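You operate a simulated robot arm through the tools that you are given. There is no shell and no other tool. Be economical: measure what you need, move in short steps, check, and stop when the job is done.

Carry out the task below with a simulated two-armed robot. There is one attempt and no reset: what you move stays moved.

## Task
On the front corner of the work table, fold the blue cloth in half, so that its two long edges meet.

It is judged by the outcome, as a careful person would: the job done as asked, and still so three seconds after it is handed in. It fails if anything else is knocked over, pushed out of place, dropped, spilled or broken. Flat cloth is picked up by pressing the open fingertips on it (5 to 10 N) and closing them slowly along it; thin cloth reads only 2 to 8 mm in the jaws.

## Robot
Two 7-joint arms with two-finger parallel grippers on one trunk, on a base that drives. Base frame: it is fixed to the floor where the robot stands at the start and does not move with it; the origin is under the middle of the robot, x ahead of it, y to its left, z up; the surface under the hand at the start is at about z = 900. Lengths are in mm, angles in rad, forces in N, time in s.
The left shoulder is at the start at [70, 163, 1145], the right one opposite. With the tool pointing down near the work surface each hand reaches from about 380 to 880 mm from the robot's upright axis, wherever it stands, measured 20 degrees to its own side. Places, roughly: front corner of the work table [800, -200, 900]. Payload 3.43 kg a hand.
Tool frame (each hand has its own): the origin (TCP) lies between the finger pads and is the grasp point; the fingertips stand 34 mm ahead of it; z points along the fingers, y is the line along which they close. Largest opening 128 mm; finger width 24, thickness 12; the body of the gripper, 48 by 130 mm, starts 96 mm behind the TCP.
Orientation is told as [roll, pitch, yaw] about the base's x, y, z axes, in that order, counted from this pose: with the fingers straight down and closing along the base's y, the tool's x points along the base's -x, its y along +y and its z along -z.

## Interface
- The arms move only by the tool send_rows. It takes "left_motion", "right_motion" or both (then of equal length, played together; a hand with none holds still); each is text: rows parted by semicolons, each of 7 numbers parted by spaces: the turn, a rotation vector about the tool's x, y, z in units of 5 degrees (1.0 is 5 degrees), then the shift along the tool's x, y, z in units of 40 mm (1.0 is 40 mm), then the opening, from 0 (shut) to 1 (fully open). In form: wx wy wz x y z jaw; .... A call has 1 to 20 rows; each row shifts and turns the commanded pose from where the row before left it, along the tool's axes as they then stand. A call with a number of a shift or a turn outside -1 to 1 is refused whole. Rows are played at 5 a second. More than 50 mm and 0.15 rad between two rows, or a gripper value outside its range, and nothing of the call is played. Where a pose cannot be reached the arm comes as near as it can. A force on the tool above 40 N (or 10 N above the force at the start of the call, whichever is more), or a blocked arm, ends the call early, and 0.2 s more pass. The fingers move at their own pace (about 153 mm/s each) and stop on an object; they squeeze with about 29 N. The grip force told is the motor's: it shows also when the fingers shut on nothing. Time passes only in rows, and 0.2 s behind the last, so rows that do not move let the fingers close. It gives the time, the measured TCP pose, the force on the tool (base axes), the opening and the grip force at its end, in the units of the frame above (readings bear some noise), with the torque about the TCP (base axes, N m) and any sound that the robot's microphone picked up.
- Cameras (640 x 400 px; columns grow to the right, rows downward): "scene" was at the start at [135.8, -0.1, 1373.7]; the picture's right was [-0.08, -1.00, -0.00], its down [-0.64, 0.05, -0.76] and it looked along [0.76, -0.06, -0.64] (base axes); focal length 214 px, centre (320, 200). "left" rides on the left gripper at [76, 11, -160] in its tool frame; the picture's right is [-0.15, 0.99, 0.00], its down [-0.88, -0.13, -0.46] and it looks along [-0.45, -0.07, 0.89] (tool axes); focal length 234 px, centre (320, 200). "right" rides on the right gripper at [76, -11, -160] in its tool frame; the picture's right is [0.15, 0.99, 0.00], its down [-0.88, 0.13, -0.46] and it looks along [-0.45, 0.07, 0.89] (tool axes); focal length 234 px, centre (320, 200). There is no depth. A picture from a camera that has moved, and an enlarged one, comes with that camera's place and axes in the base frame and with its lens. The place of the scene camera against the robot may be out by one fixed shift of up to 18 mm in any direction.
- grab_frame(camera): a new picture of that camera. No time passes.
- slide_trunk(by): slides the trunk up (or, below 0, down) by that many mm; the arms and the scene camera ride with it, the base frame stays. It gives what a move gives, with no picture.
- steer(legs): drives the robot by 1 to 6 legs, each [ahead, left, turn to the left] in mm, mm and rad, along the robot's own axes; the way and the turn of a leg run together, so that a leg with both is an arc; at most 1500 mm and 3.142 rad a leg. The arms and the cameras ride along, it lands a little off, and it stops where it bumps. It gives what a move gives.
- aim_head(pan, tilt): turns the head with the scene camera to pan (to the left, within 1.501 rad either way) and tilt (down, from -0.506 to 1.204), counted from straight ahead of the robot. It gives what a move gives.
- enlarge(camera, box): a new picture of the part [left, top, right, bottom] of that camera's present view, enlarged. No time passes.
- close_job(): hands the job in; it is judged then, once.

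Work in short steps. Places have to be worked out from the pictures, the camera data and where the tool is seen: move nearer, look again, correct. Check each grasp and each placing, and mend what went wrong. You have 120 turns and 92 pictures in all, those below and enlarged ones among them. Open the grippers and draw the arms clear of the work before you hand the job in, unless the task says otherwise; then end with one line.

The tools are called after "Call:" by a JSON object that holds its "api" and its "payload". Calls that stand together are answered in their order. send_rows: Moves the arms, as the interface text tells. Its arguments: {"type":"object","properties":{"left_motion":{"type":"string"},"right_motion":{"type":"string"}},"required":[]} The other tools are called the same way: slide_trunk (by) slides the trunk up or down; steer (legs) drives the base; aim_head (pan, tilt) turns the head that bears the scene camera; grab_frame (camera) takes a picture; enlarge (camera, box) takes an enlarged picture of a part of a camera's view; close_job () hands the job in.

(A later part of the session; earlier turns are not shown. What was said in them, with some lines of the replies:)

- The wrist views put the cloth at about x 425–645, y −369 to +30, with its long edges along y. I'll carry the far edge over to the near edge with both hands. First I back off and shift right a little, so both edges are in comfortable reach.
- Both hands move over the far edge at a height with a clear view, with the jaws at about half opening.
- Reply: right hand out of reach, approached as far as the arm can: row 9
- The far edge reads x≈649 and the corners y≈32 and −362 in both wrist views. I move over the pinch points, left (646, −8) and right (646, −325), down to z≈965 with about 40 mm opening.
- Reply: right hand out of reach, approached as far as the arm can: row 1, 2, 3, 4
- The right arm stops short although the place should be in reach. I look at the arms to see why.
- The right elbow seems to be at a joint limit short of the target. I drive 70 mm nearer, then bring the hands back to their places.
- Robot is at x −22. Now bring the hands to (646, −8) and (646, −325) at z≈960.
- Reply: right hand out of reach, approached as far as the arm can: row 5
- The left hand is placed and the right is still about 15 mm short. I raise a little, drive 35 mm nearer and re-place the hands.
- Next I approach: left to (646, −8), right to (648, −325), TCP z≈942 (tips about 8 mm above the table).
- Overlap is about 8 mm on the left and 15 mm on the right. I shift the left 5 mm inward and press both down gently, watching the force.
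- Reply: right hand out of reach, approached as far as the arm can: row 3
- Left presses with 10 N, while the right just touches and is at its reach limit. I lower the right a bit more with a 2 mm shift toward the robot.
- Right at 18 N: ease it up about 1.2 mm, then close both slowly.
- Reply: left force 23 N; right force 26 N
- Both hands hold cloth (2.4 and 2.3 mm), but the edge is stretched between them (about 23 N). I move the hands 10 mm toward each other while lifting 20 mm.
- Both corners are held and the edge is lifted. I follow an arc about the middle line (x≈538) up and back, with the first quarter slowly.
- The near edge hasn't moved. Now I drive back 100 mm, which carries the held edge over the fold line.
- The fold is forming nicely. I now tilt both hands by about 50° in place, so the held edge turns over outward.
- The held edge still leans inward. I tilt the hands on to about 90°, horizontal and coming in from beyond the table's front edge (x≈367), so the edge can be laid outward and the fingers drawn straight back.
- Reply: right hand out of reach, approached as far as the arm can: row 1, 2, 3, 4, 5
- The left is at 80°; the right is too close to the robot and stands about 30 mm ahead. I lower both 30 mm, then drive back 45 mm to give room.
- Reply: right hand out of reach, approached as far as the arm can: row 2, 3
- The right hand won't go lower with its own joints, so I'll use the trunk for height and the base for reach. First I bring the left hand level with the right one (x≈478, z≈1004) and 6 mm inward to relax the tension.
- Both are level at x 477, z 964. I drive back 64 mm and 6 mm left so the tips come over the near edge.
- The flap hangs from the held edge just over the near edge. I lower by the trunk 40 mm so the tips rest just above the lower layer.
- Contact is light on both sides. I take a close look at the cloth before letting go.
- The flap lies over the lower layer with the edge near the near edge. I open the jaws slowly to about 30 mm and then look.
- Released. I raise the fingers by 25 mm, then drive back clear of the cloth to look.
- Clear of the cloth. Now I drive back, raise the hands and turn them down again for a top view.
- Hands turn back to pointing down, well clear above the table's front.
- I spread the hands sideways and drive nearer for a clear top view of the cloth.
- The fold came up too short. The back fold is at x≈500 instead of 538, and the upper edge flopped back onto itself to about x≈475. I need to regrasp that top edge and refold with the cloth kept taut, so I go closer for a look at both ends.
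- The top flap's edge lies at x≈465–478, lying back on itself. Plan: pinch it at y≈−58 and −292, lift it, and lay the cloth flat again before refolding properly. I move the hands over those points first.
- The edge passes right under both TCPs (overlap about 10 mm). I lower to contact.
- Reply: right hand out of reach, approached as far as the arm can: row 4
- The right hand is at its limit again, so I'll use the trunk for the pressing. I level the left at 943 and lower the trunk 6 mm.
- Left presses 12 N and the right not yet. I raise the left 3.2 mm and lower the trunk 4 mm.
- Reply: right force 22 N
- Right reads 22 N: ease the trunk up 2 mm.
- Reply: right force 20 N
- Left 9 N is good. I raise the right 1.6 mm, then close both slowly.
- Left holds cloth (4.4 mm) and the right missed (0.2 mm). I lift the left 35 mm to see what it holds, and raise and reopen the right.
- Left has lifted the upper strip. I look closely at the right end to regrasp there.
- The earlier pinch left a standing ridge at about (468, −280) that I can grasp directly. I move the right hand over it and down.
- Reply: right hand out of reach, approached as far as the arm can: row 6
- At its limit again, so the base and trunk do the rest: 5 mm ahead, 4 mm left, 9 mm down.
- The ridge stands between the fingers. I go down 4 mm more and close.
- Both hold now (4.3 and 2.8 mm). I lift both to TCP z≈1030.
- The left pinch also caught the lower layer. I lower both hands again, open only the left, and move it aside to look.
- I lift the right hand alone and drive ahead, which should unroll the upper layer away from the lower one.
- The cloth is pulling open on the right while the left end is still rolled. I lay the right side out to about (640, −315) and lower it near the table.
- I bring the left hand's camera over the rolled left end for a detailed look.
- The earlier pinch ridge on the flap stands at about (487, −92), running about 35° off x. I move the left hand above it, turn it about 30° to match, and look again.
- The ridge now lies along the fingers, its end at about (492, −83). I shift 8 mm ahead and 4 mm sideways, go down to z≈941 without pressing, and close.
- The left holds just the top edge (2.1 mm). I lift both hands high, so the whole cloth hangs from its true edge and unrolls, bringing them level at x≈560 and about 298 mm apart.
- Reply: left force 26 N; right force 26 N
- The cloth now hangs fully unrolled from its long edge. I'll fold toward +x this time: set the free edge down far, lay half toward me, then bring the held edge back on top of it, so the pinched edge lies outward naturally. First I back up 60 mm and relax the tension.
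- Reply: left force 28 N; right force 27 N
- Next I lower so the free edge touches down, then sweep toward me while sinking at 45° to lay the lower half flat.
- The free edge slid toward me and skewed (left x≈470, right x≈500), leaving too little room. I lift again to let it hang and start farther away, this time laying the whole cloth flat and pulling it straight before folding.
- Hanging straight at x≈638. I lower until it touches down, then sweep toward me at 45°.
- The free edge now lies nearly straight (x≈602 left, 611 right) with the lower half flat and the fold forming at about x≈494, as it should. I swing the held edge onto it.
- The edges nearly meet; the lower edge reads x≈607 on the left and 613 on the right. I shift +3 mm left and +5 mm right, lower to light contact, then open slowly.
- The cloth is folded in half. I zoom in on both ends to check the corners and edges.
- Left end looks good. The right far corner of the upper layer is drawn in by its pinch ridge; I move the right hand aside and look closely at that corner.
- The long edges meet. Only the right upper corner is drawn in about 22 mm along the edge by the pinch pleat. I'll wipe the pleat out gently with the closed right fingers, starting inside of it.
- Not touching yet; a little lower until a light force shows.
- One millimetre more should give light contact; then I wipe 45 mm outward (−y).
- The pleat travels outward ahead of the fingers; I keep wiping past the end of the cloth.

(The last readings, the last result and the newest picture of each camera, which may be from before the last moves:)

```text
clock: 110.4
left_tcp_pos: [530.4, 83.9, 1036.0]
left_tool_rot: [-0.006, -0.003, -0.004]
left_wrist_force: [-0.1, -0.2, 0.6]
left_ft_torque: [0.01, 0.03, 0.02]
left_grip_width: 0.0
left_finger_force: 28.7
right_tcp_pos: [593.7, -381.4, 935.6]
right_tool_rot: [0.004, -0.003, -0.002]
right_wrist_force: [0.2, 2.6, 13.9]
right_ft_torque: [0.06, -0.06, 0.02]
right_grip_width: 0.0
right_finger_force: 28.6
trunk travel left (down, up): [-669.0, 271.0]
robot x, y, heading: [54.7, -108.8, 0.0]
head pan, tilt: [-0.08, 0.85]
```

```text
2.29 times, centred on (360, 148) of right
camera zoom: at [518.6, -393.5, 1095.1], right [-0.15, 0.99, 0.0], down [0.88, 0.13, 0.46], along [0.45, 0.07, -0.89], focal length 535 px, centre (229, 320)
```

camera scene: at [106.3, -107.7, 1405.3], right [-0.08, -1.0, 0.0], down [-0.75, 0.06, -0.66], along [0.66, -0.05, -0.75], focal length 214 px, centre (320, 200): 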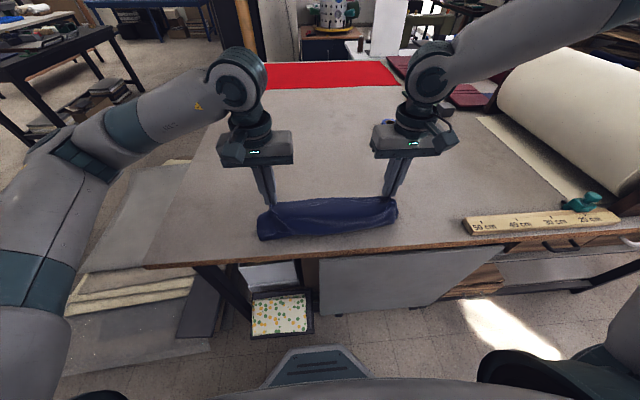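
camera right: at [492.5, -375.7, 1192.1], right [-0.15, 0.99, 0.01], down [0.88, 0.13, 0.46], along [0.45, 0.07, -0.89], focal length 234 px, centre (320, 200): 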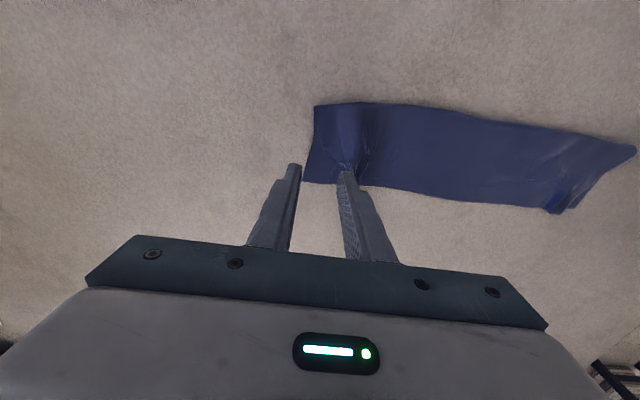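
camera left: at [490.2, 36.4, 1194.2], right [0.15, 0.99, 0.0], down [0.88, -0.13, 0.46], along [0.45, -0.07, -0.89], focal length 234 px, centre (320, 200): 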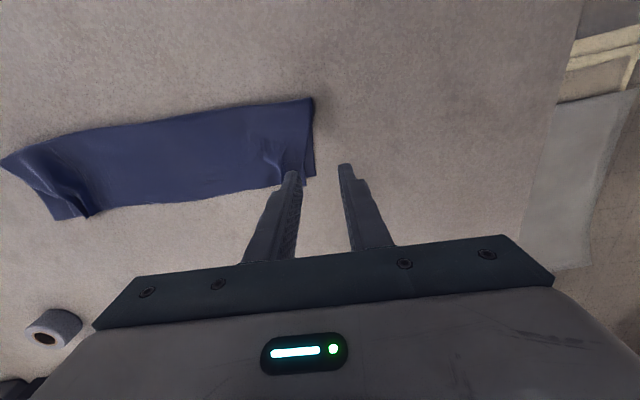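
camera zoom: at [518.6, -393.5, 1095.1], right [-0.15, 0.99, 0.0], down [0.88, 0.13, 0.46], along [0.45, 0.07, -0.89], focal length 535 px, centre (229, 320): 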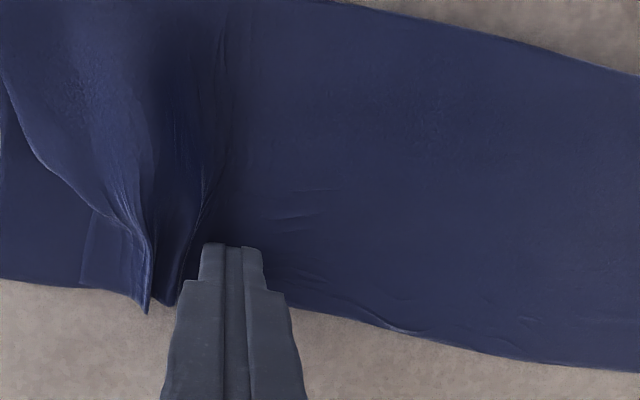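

The press was too firm, so the whole cloth slid with the fingers, still neatly folded. I stop wiping, lift off and look.

Call:
{"api": "send_rows", "payload": {"right_motion": "0 0 0 0 0 -0.4 0; 0 0 0 0 0 -0.6 0; 0 0 0 0.5 0 -0.6 0; 0 0 0 0.5 0 -0.4 0; 0 0 0 0 0 0 0"}}

Call:
{"api": "grab_frame", "payload": {"camera": "scene"}}

Call:
{"api": "enlarge", "payload": {"camera": "right", "box": [180, 90, 500, 290]}}

```text
clock: 111.6
left_tcp_pos: [533.3, 83.4, 1035.0]
left_tool_rot: [-0.006, 0.001, -0.003]
left_wrist_force: [-0.6, -0.3, 0.8]
left_ft_torque: [-0.02, 0.01, -0.02]
left_grip_width: 0.0
left_finger_force: 28.8
right_tcp_pos: [555.4, -382.4, 1016.0]
right_tool_rot: [0.003, 0.0, -0.003]
right_wrist_force: [-0.8, 0.0, -0.9]
right_ft_torque: [0.01, 0.02, 0.01]
right_grip_width: 0.2
right_finger_force: 28.9
trunk travel left (down, up): [-669.0, 271.0]
robot x, y, heading: [57.0, -105.9, -0.007]
head pan, tilt: [-0.08, 0.85]
```

```text
10 pictures are left
camera scene: at [186.4, -107.9, 1405.2], right [-0.08, -1.0, 0.0], down [-0.75, 0.06, -0.66], along [0.66, -0.06, -0.75], focal length 214 px, centre (320, 200)
```

scene: 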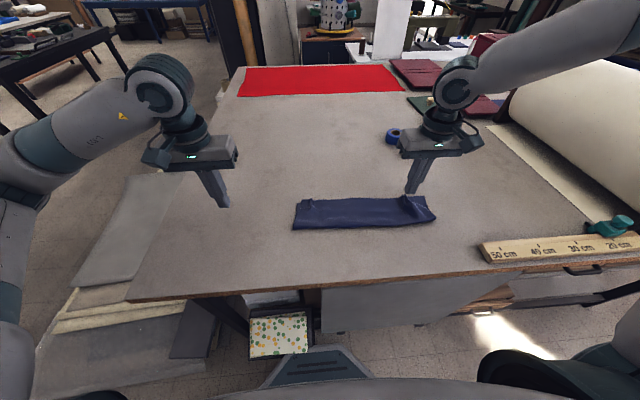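

```text
2.00 times, centred on (340, 190) of right
camera zoom: at [479.9, -394.4, 1174.9], right [-0.15, 0.99, 0.0], down [0.88, 0.13, 0.46], along [0.45, 0.07, -0.89], focal length 468 px, centre (280, 220)
```

zoom: 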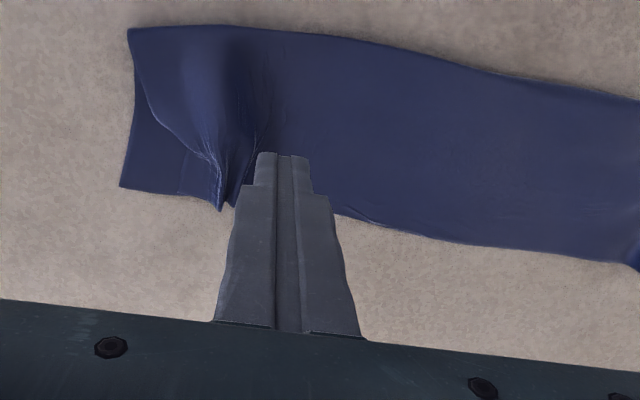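

The cloth is still evenly folded, and the pleat stands along x at y≈−410. I'll set the closed fingertips on the pleat and open the jaws to spread it out, which puts no net drag on the cloth.

Call:
{"api": "send_rows", "payload": {"right_motion": "0 0 0 -0.36 -0.23 0.4 0; 0 0 0 -0.36 -0.23 0.4 0; 0 0 0 -0.36 -0.23 0.4 0; 0 0 0 0 0 0.35 0; 0 0 0 0 0 0.2 0; 0 0 0 0 0 0.15 0; 0 0 0 0 0 0 0"}}

```text
clock: 113.2
left_tcp_pos: [531.8, 83.5, 1035.4]
left_tool_rot: [-0.005, 0.0, -0.004]
left_wrist_force: [-0.1, 0.5, 0.4]
left_ft_torque: [-0.04, -0.03, 0.01]
left_grip_width: 0.1
left_finger_force: 28.7
right_tcp_pos: [598.1, -410.6, 939.9]
right_tool_rot: [0.007, -0.001, -0.001]
right_wrist_force: [0.4, 1.3, 1.1]
right_ft_torque: [-0.01, -0.02, -0.02]
right_grip_width: 0.1
right_finger_force: 29.0
trunk travel left (down, up): [-669.0, 271.0]
robot x, y, heading: [57.5, -108.5, -0.003]
head pan, tilt: [-0.08, 0.85]
```

On the pleat. I press lightly (about 2 mm more) and spread the jaws slowly to 70 mm.

Call:
{"api": "send_rows", "payload": {"right_motion": "0 0 0 0 0 0.05 0; 0 0 0 0 0 0.02 0; 0 0 0 0 0 0 0.06; 0 0 0 0 0 0 0.12; 0 0 0 0 0 0 0.18; 0 0 0 0 0 0 0.24; 0 0 0 0 0 0 0.3; 0 0 0 0 0 0 0.36; 0 0 0 0 0 0 0.42; 0 0 0 0 0 0 0.48; 0 0 0 0 0 0 0.55; 0 0 0 0 0 0 0.55"}}

Call:
{"api": "enlarge", "payload": {"camera": "right", "box": [180, 40, 460, 215]}}

```text
clock: 115.8
left_tcp_pos: [531.4, 83.4, 1034.4]
left_tool_rot: [-0.006, 0.0, -0.004]
left_wrist_force: [-0.6, 0.4, 0.1]
left_ft_torque: [-0.02, 0.0, 0.04]
left_grip_width: 0.0
left_finger_force: 29.1
right_tcp_pos: [597.9, -409.8, 936.9]
right_tool_rot: [0.005, -0.001, -0.002]
right_wrist_force: [0.7, 1.3, 0.1]
right_ft_torque: [-0.01, 0.0, -0.03]
right_grip_width: 69.9
right_finger_force: 0.1
trunk travel left (down, up): [-669.0, 271.0]
robot x, y, heading: [55.8, -106.1, -0.006]
head pan, tilt: [-0.08, 0.85]
```

```text
2.29 times, centred on (320, 128) of right
camera zoom: at [522.7, -422.2, 1096.0], right [-0.14, 0.99, 0.0], down [0.88, 0.13, 0.46], along [0.45, 0.07, -0.89], focal length 535 px, centre (320, 366)
```

zoom: 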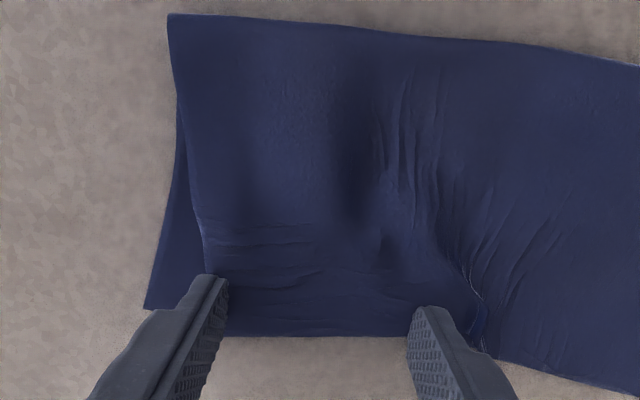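

The pleat is flattened and the corner is out. A small ridge moved inward to y≈−350, so I repeat the spread there once.

Call:
{"api": "send_rows", "payload": {"right_motion": "0 0 0 0 0 -0.3 0.55; 0 0 0 0 0 -0.5 0.3; 0 0 0 0 0.75 0 0; 0 0 0 0 0.75 0 0; 0 0 0 0 0 0.3 0; 0 0 0 0 0 0.3 0; 0 0 0 0 0 0.1 0; 0 0 0 0 0 0.1 0; 0 0 0 0 0 0 0; 0 0 0 0 -0.05 0 0.06; 0 0 0 0 -0.1 0 0.12; 0 0 0 0 -0.1 0 0.18; 0 0 0 0 -0.1 0 0.24; 0 0 0 0 -0.1 0 0.3; 0 0 0 0 -0.1 0 0.36; 0 0 0 0 -0.1 0 0.42; 0 0 0 0 -0.1 0 0.48; 0 0 0 0 0 0 0.48"}}

Call:
{"api": "send_rows", "payload": {"right_motion": "0 0 0 0 0 -0.4 0.48; 0 0 0 0 0 -0.6 0.48; 0 0 0 0.6 0 -0.6 0.48; 0 0 0 0.8 -0.4 -0.4 0.2; 0 0 0 0.5 -0.4 0 0; 0 0 0 0 0 0 0"}}

Call:
{"api": "enlarge", "payload": {"camera": "right", "box": [200, 90, 480, 265]}}

```text
clock: 119.6
left_tcp_pos: [530.0, 83.5, 1034.0]
left_tool_rot: [-0.005, -0.001, -0.003]
left_wrist_force: [0.2, -0.4, 0.3]
left_ft_torque: [0.0, -0.03, 0.0]
left_grip_width: 0.1
left_finger_force: 28.5
right_tcp_pos: [598.9, -380.2, 936.7]
right_tool_rot: [0.006, -0.001, -0.002]
right_wrist_force: [0.5, 0.9, 3.0]
right_ft_torque: [-0.01, 0.01, 0.01]
right_grip_width: 59.7
right_finger_force: 0.1
trunk travel left (down, up): [-669.0, 271.0]
robot x, y, heading: [55.4, -108.2, -0.004]
head pan, tilt: [-0.08, 0.85]
```

```text
clock: 121.0
left_tcp_pos: [531.5, 83.6, 1034.4]
left_tool_rot: [-0.005, 0.001, -0.005]
left_wrist_force: [0.5, 0.0, 0.4]
left_ft_torque: [0.01, 0.03, 0.0]
left_grip_width: 0.0
left_finger_force: 29.1
right_tcp_pos: [521.3, -412.3, 1014.9]
right_tool_rot: [0.006, -0.001, -0.002]
right_wrist_force: [-0.9, 0.6, 0.1]
right_ft_torque: [-0.01, 0.0, -0.03]
right_grip_width: 0.0
right_finger_force: 28.8
trunk travel left (down, up): [-669.0, 271.0]
robot x, y, heading: [54.4, -109.0, -0.008]
head pan, tilt: [-0.08, 0.85]
```

```text
2.29 times, centred on (340, 178) of right
camera zoom: at [446.9, -424.3, 1173.3], right [-0.15, 0.99, 0.0], down [0.88, 0.13, 0.46], along [0.45, 0.07, -0.89], focal length 535 px, centre (274, 251)
```

zoom: 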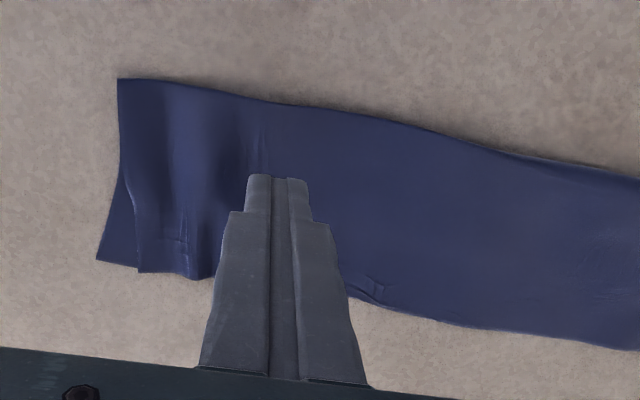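

The right end is now neat. I check the left end the same way.

Call:
{"api": "enlarge", "payload": {"camera": "left", "box": [40, 90, 320, 265]}}

```text
2.29 times, centred on (180, 178) of left
camera zoom: at [455.5, 96.9, 1194.1], right [0.15, 0.99, -0.01], down [0.88, -0.13, 0.46], along [0.45, -0.07, -0.89], focal length 535 px, centre (640, 251)
```

zoom: 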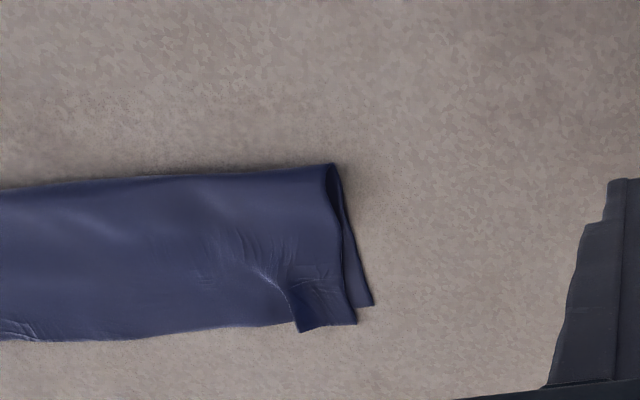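

The left end has a small pleat at about (608, −150) and the upper corner sticks out about 12 mm. I do the same spread there, drawing back a few mm as it opens.

Call:
{"api": "send_rows", "payload": {"left_motion": "0 0 0 -0.25 -0.84 0.2 0; 0 0 0 -0.25 -0.84 0.2 0; 0 0 0 -0.25 -0.84 0.2 0; 0 0 0 -0.25 -0.84 0.2 0; 0 0 0 -0.25 -0.84 0.2 0; 0 0 0 -0.25 -0.84 0.2 0; 0 0 0 -0.27 -0.82 0.2 0; 0 0 0 0 0 0.4 0; 0 0 0 0 0 0.4 0; 0 0 0 0 0 0.15 0; 0 0 0 0 0 0 0"}}

```text
clock: 123.4
left_tcp_pos: [602.0, -150.9, 942.3]
left_tool_rot: [-0.004, 0.0, -0.002]
left_wrist_force: [0.8, 0.5, 0.4]
left_ft_torque: [-0.02, -0.01, 0.01]
left_grip_width: 0.0
left_finger_force: 29.1
right_tcp_pos: [521.4, -412.6, 1015.1]
right_tool_rot: [0.003, -0.003, -0.002]
right_wrist_force: [0.8, 0.0, 0.4]
right_ft_torque: [0.01, 0.0, -0.02]
right_grip_width: 0.0
right_finger_force: 29.0
trunk travel left (down, up): [-669.0, 271.0]
robot x, y, heading: [54.9, -108.5, 0.0]
head pan, tilt: [-0.08, 0.85]
```

Lower to light contact and spread, then lift away and look.

Call:
{"api": "send_rows", "payload": {"left_motion": "0 0 0 0 0 0.08 0; 0 0 0 0 0 0.06 0; 0 0 0 0 0 0 0; 0 0 0 0.02 0 0 0.06; 0 0 0 0.02 0 0 0.12; 0 0 0 0.03 0 0 0.18; 0 0 0 0.03 0 0 0.24; 0 0 0 0.03 0 0 0.3; 0 0 0 0.03 0 0 0.36; 0 0 0 0.03 0 0 0.42; 0 0 0 0.03 0 0 0.48; 0 0 0 0 0 0 0.5"}}

Call:
{"api": "send_rows", "payload": {"left_motion": "0 0 0 0 0 -0.4 0.5; 0 0 0 0 0 -0.6 0.5; 0 0 0 0.5 0.5 -0.6 0.5; 0 0 0 0.6 0.8 -0.5 0.3; 0 0 0 0.4 0.9 0 0.2; 0 0 0 0 0.9 0 0.2; 0 0 0 0 0.9 0 0.2; 0 0 0 0 0 0 0.2"}}

Call:
{"api": "enlarge", "payload": {"camera": "left", "box": [40, 90, 320, 265]}}

```text
clock: 126.0
left_tcp_pos: [593.0, -151.8, 936.1]
left_tool_rot: [-0.007, 0.0, -0.002]
left_wrist_force: [2.2, -4.0, 16.8]
left_ft_torque: [0.2, -0.18, -0.07]
left_grip_width: 58.9
left_finger_force: 0.1
right_tcp_pos: [521.0, -412.8, 1014.8]
right_tool_rot: [0.005, -0.002, -0.002]
right_wrist_force: [0.2, 0.5, -0.1]
right_ft_torque: [0.01, 0.01, 0.02]
right_grip_width: 0.0
right_finger_force: 28.9
trunk travel left (down, up): [-669.0, 271.0]
robot x, y, heading: [58.8, -107.5, -0.001]
head pan, tilt: [-0.08, 0.85]
```

```text
clock: 127.8
left_tcp_pos: [535.1, 6.6, 1019.6]
left_tool_rot: [-0.003, -0.001, -0.003]
left_wrist_force: [0.3, 0.4, 0.1]
left_ft_torque: [0.02, 0.03, 0.04]
left_grip_width: 25.4
left_finger_force: 0.1
right_tcp_pos: [522.4, -414.4, 1014.0]
right_tool_rot: [0.005, -0.001, -0.001]
right_wrist_force: [1.3, 0.2, -0.1]
right_ft_torque: [0.01, 0.01, 0.01]
right_grip_width: 0.0
right_finger_force: 29.0
trunk travel left (down, up): [-669.0, 271.0]
robot x, y, heading: [58.9, -109.1, -0.003]
head pan, tilt: [-0.08, 0.85]
```

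```text
2.29 times, centred on (180, 178) of left
camera zoom: at [458.3, 19.6, 1178.5], right [0.15, 0.99, 0.0], down [0.88, -0.13, 0.46], along [0.45, -0.07, -0.89], focal length 535 px, centre (640, 251)
```

zoom: 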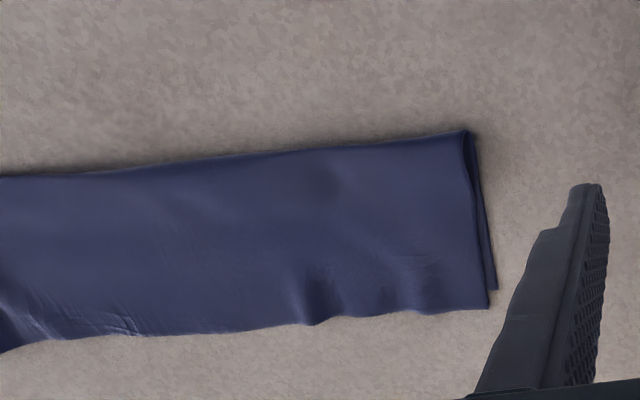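

The left end is neat now too. I open both grippers, raise the hands, back off, and take a last look.

Call:
{"api": "send_rows", "payload": {"left_motion": "0 0 0 0.3 0.6 -0.8 0.6; 0 0 0 0.3 0.6 -0.8 1; 0 0 0 0.3 0.6 -0.8 1; 0 0 0 0 0 0 1; 0 0 0 0 0 0 1", "right_motion": "0 0 0 0.3 -0.6 -0.8 0.6; 0 0 0 0.3 -0.6 -0.8 1; 0 0 0 0.3 -0.6 -0.8 1; 0 0 0 0 0 0 1; 0 0 0 0 0 0 1"}}

Call:
{"api": "steer", "payload": {"legs": [[-80, 0, 0]]}}

Call:
{"api": "grab_frame", "payload": {"camera": "scene"}}

Call:
{"api": "enlarge", "payload": {"camera": "scene", "box": [260, 150, 480, 270]}}

```text
clock: 129.0
left_tcp_pos: [498.0, 79.7, 1116.6]
left_tool_rot: [-0.005, 0.001, -0.004]
left_wrist_force: [0.7, -0.2, -0.8]
left_ft_torque: [-0.01, 0.0, -0.02]
left_grip_width: 128.3
left_finger_force: 0.1
right_tcp_pos: [484.9, -484.9, 1111.2]
right_tool_rot: [0.005, 0.002, -0.001]
right_wrist_force: [0.1, 0.5, 0.0]
right_ft_torque: [-0.01, 0.01, -0.03]
right_grip_width: 128.0
right_finger_force: 0.0
trunk travel left (down, up): [-669.0, 271.0]
robot x, y, heading: [56.7, -103.1, -0.007]
head pan, tilt: [-0.08, 0.85]
```

```text
clock: 130.0
left_tcp_pos: [420.3, 80.8, 1116.3]
left_tool_rot: [-0.007, 0.001, -0.002]
left_wrist_force: [0.2, 0.0, 0.4]
left_ft_torque: [-0.02, -0.05, 0.0]
left_grip_width: 127.8
left_finger_force: 0.0
right_tcp_pos: [406.0, -484.1, 1110.5]
right_tool_rot: [0.005, 0.0, 0.0]
right_wrist_force: [0.1, 0.1, 0.6]
right_ft_torque: [0.01, 0.01, 0.0]
right_grip_width: 128.0
right_finger_force: 0.0
trunk travel left (down, up): [-669.0, 271.0]
robot x, y, heading: [-24.2, -109.0, -0.001]
head pan, tilt: [-0.08, 0.85]
```

```text
4 pictures are left
camera scene: at [107.8, -107.6, 1405.2], right [-0.08, -1.0, 0.0], down [-0.75, 0.06, -0.66], along [0.66, -0.05, -0.75], focal length 214 px, centre (320, 200)
```

scene: 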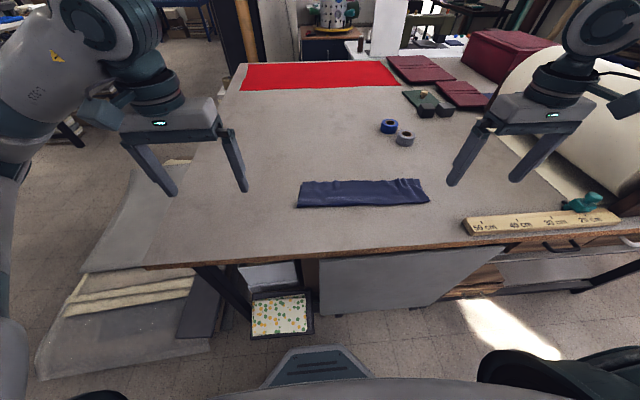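

```text
2.91 times, centred on (370, 210) of scene
camera zoom: at [107.8, -107.6, 1405.2], right [-0.08, -1.0, 0.0], down [-0.75, 0.06, -0.66], along [0.66, -0.05, -0.75], focal length 624 px, centre (174, 171)
```

zoom: 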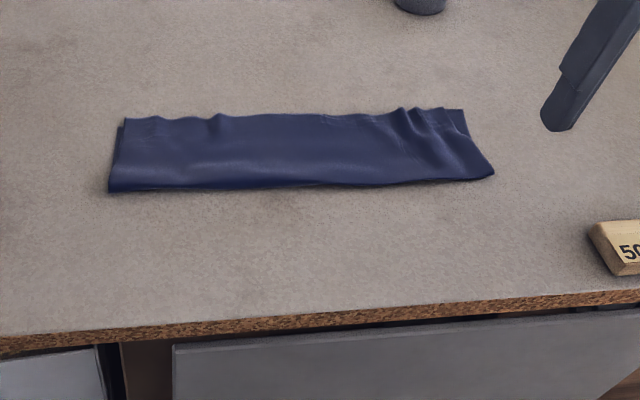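

The cloth lies folded in half with its long edges together, nothing else looks disturbed, and the arms are clear. I hand the job in.

Call:
{"api": "close_job", "payload": {}}

```text
The job is handed in.
```

The blue cloth is folded in half with its two long edges together, though small creases remain, one corner sits about 20 mm in along the edge, and the cloth lies about 100 mm right of where it started.
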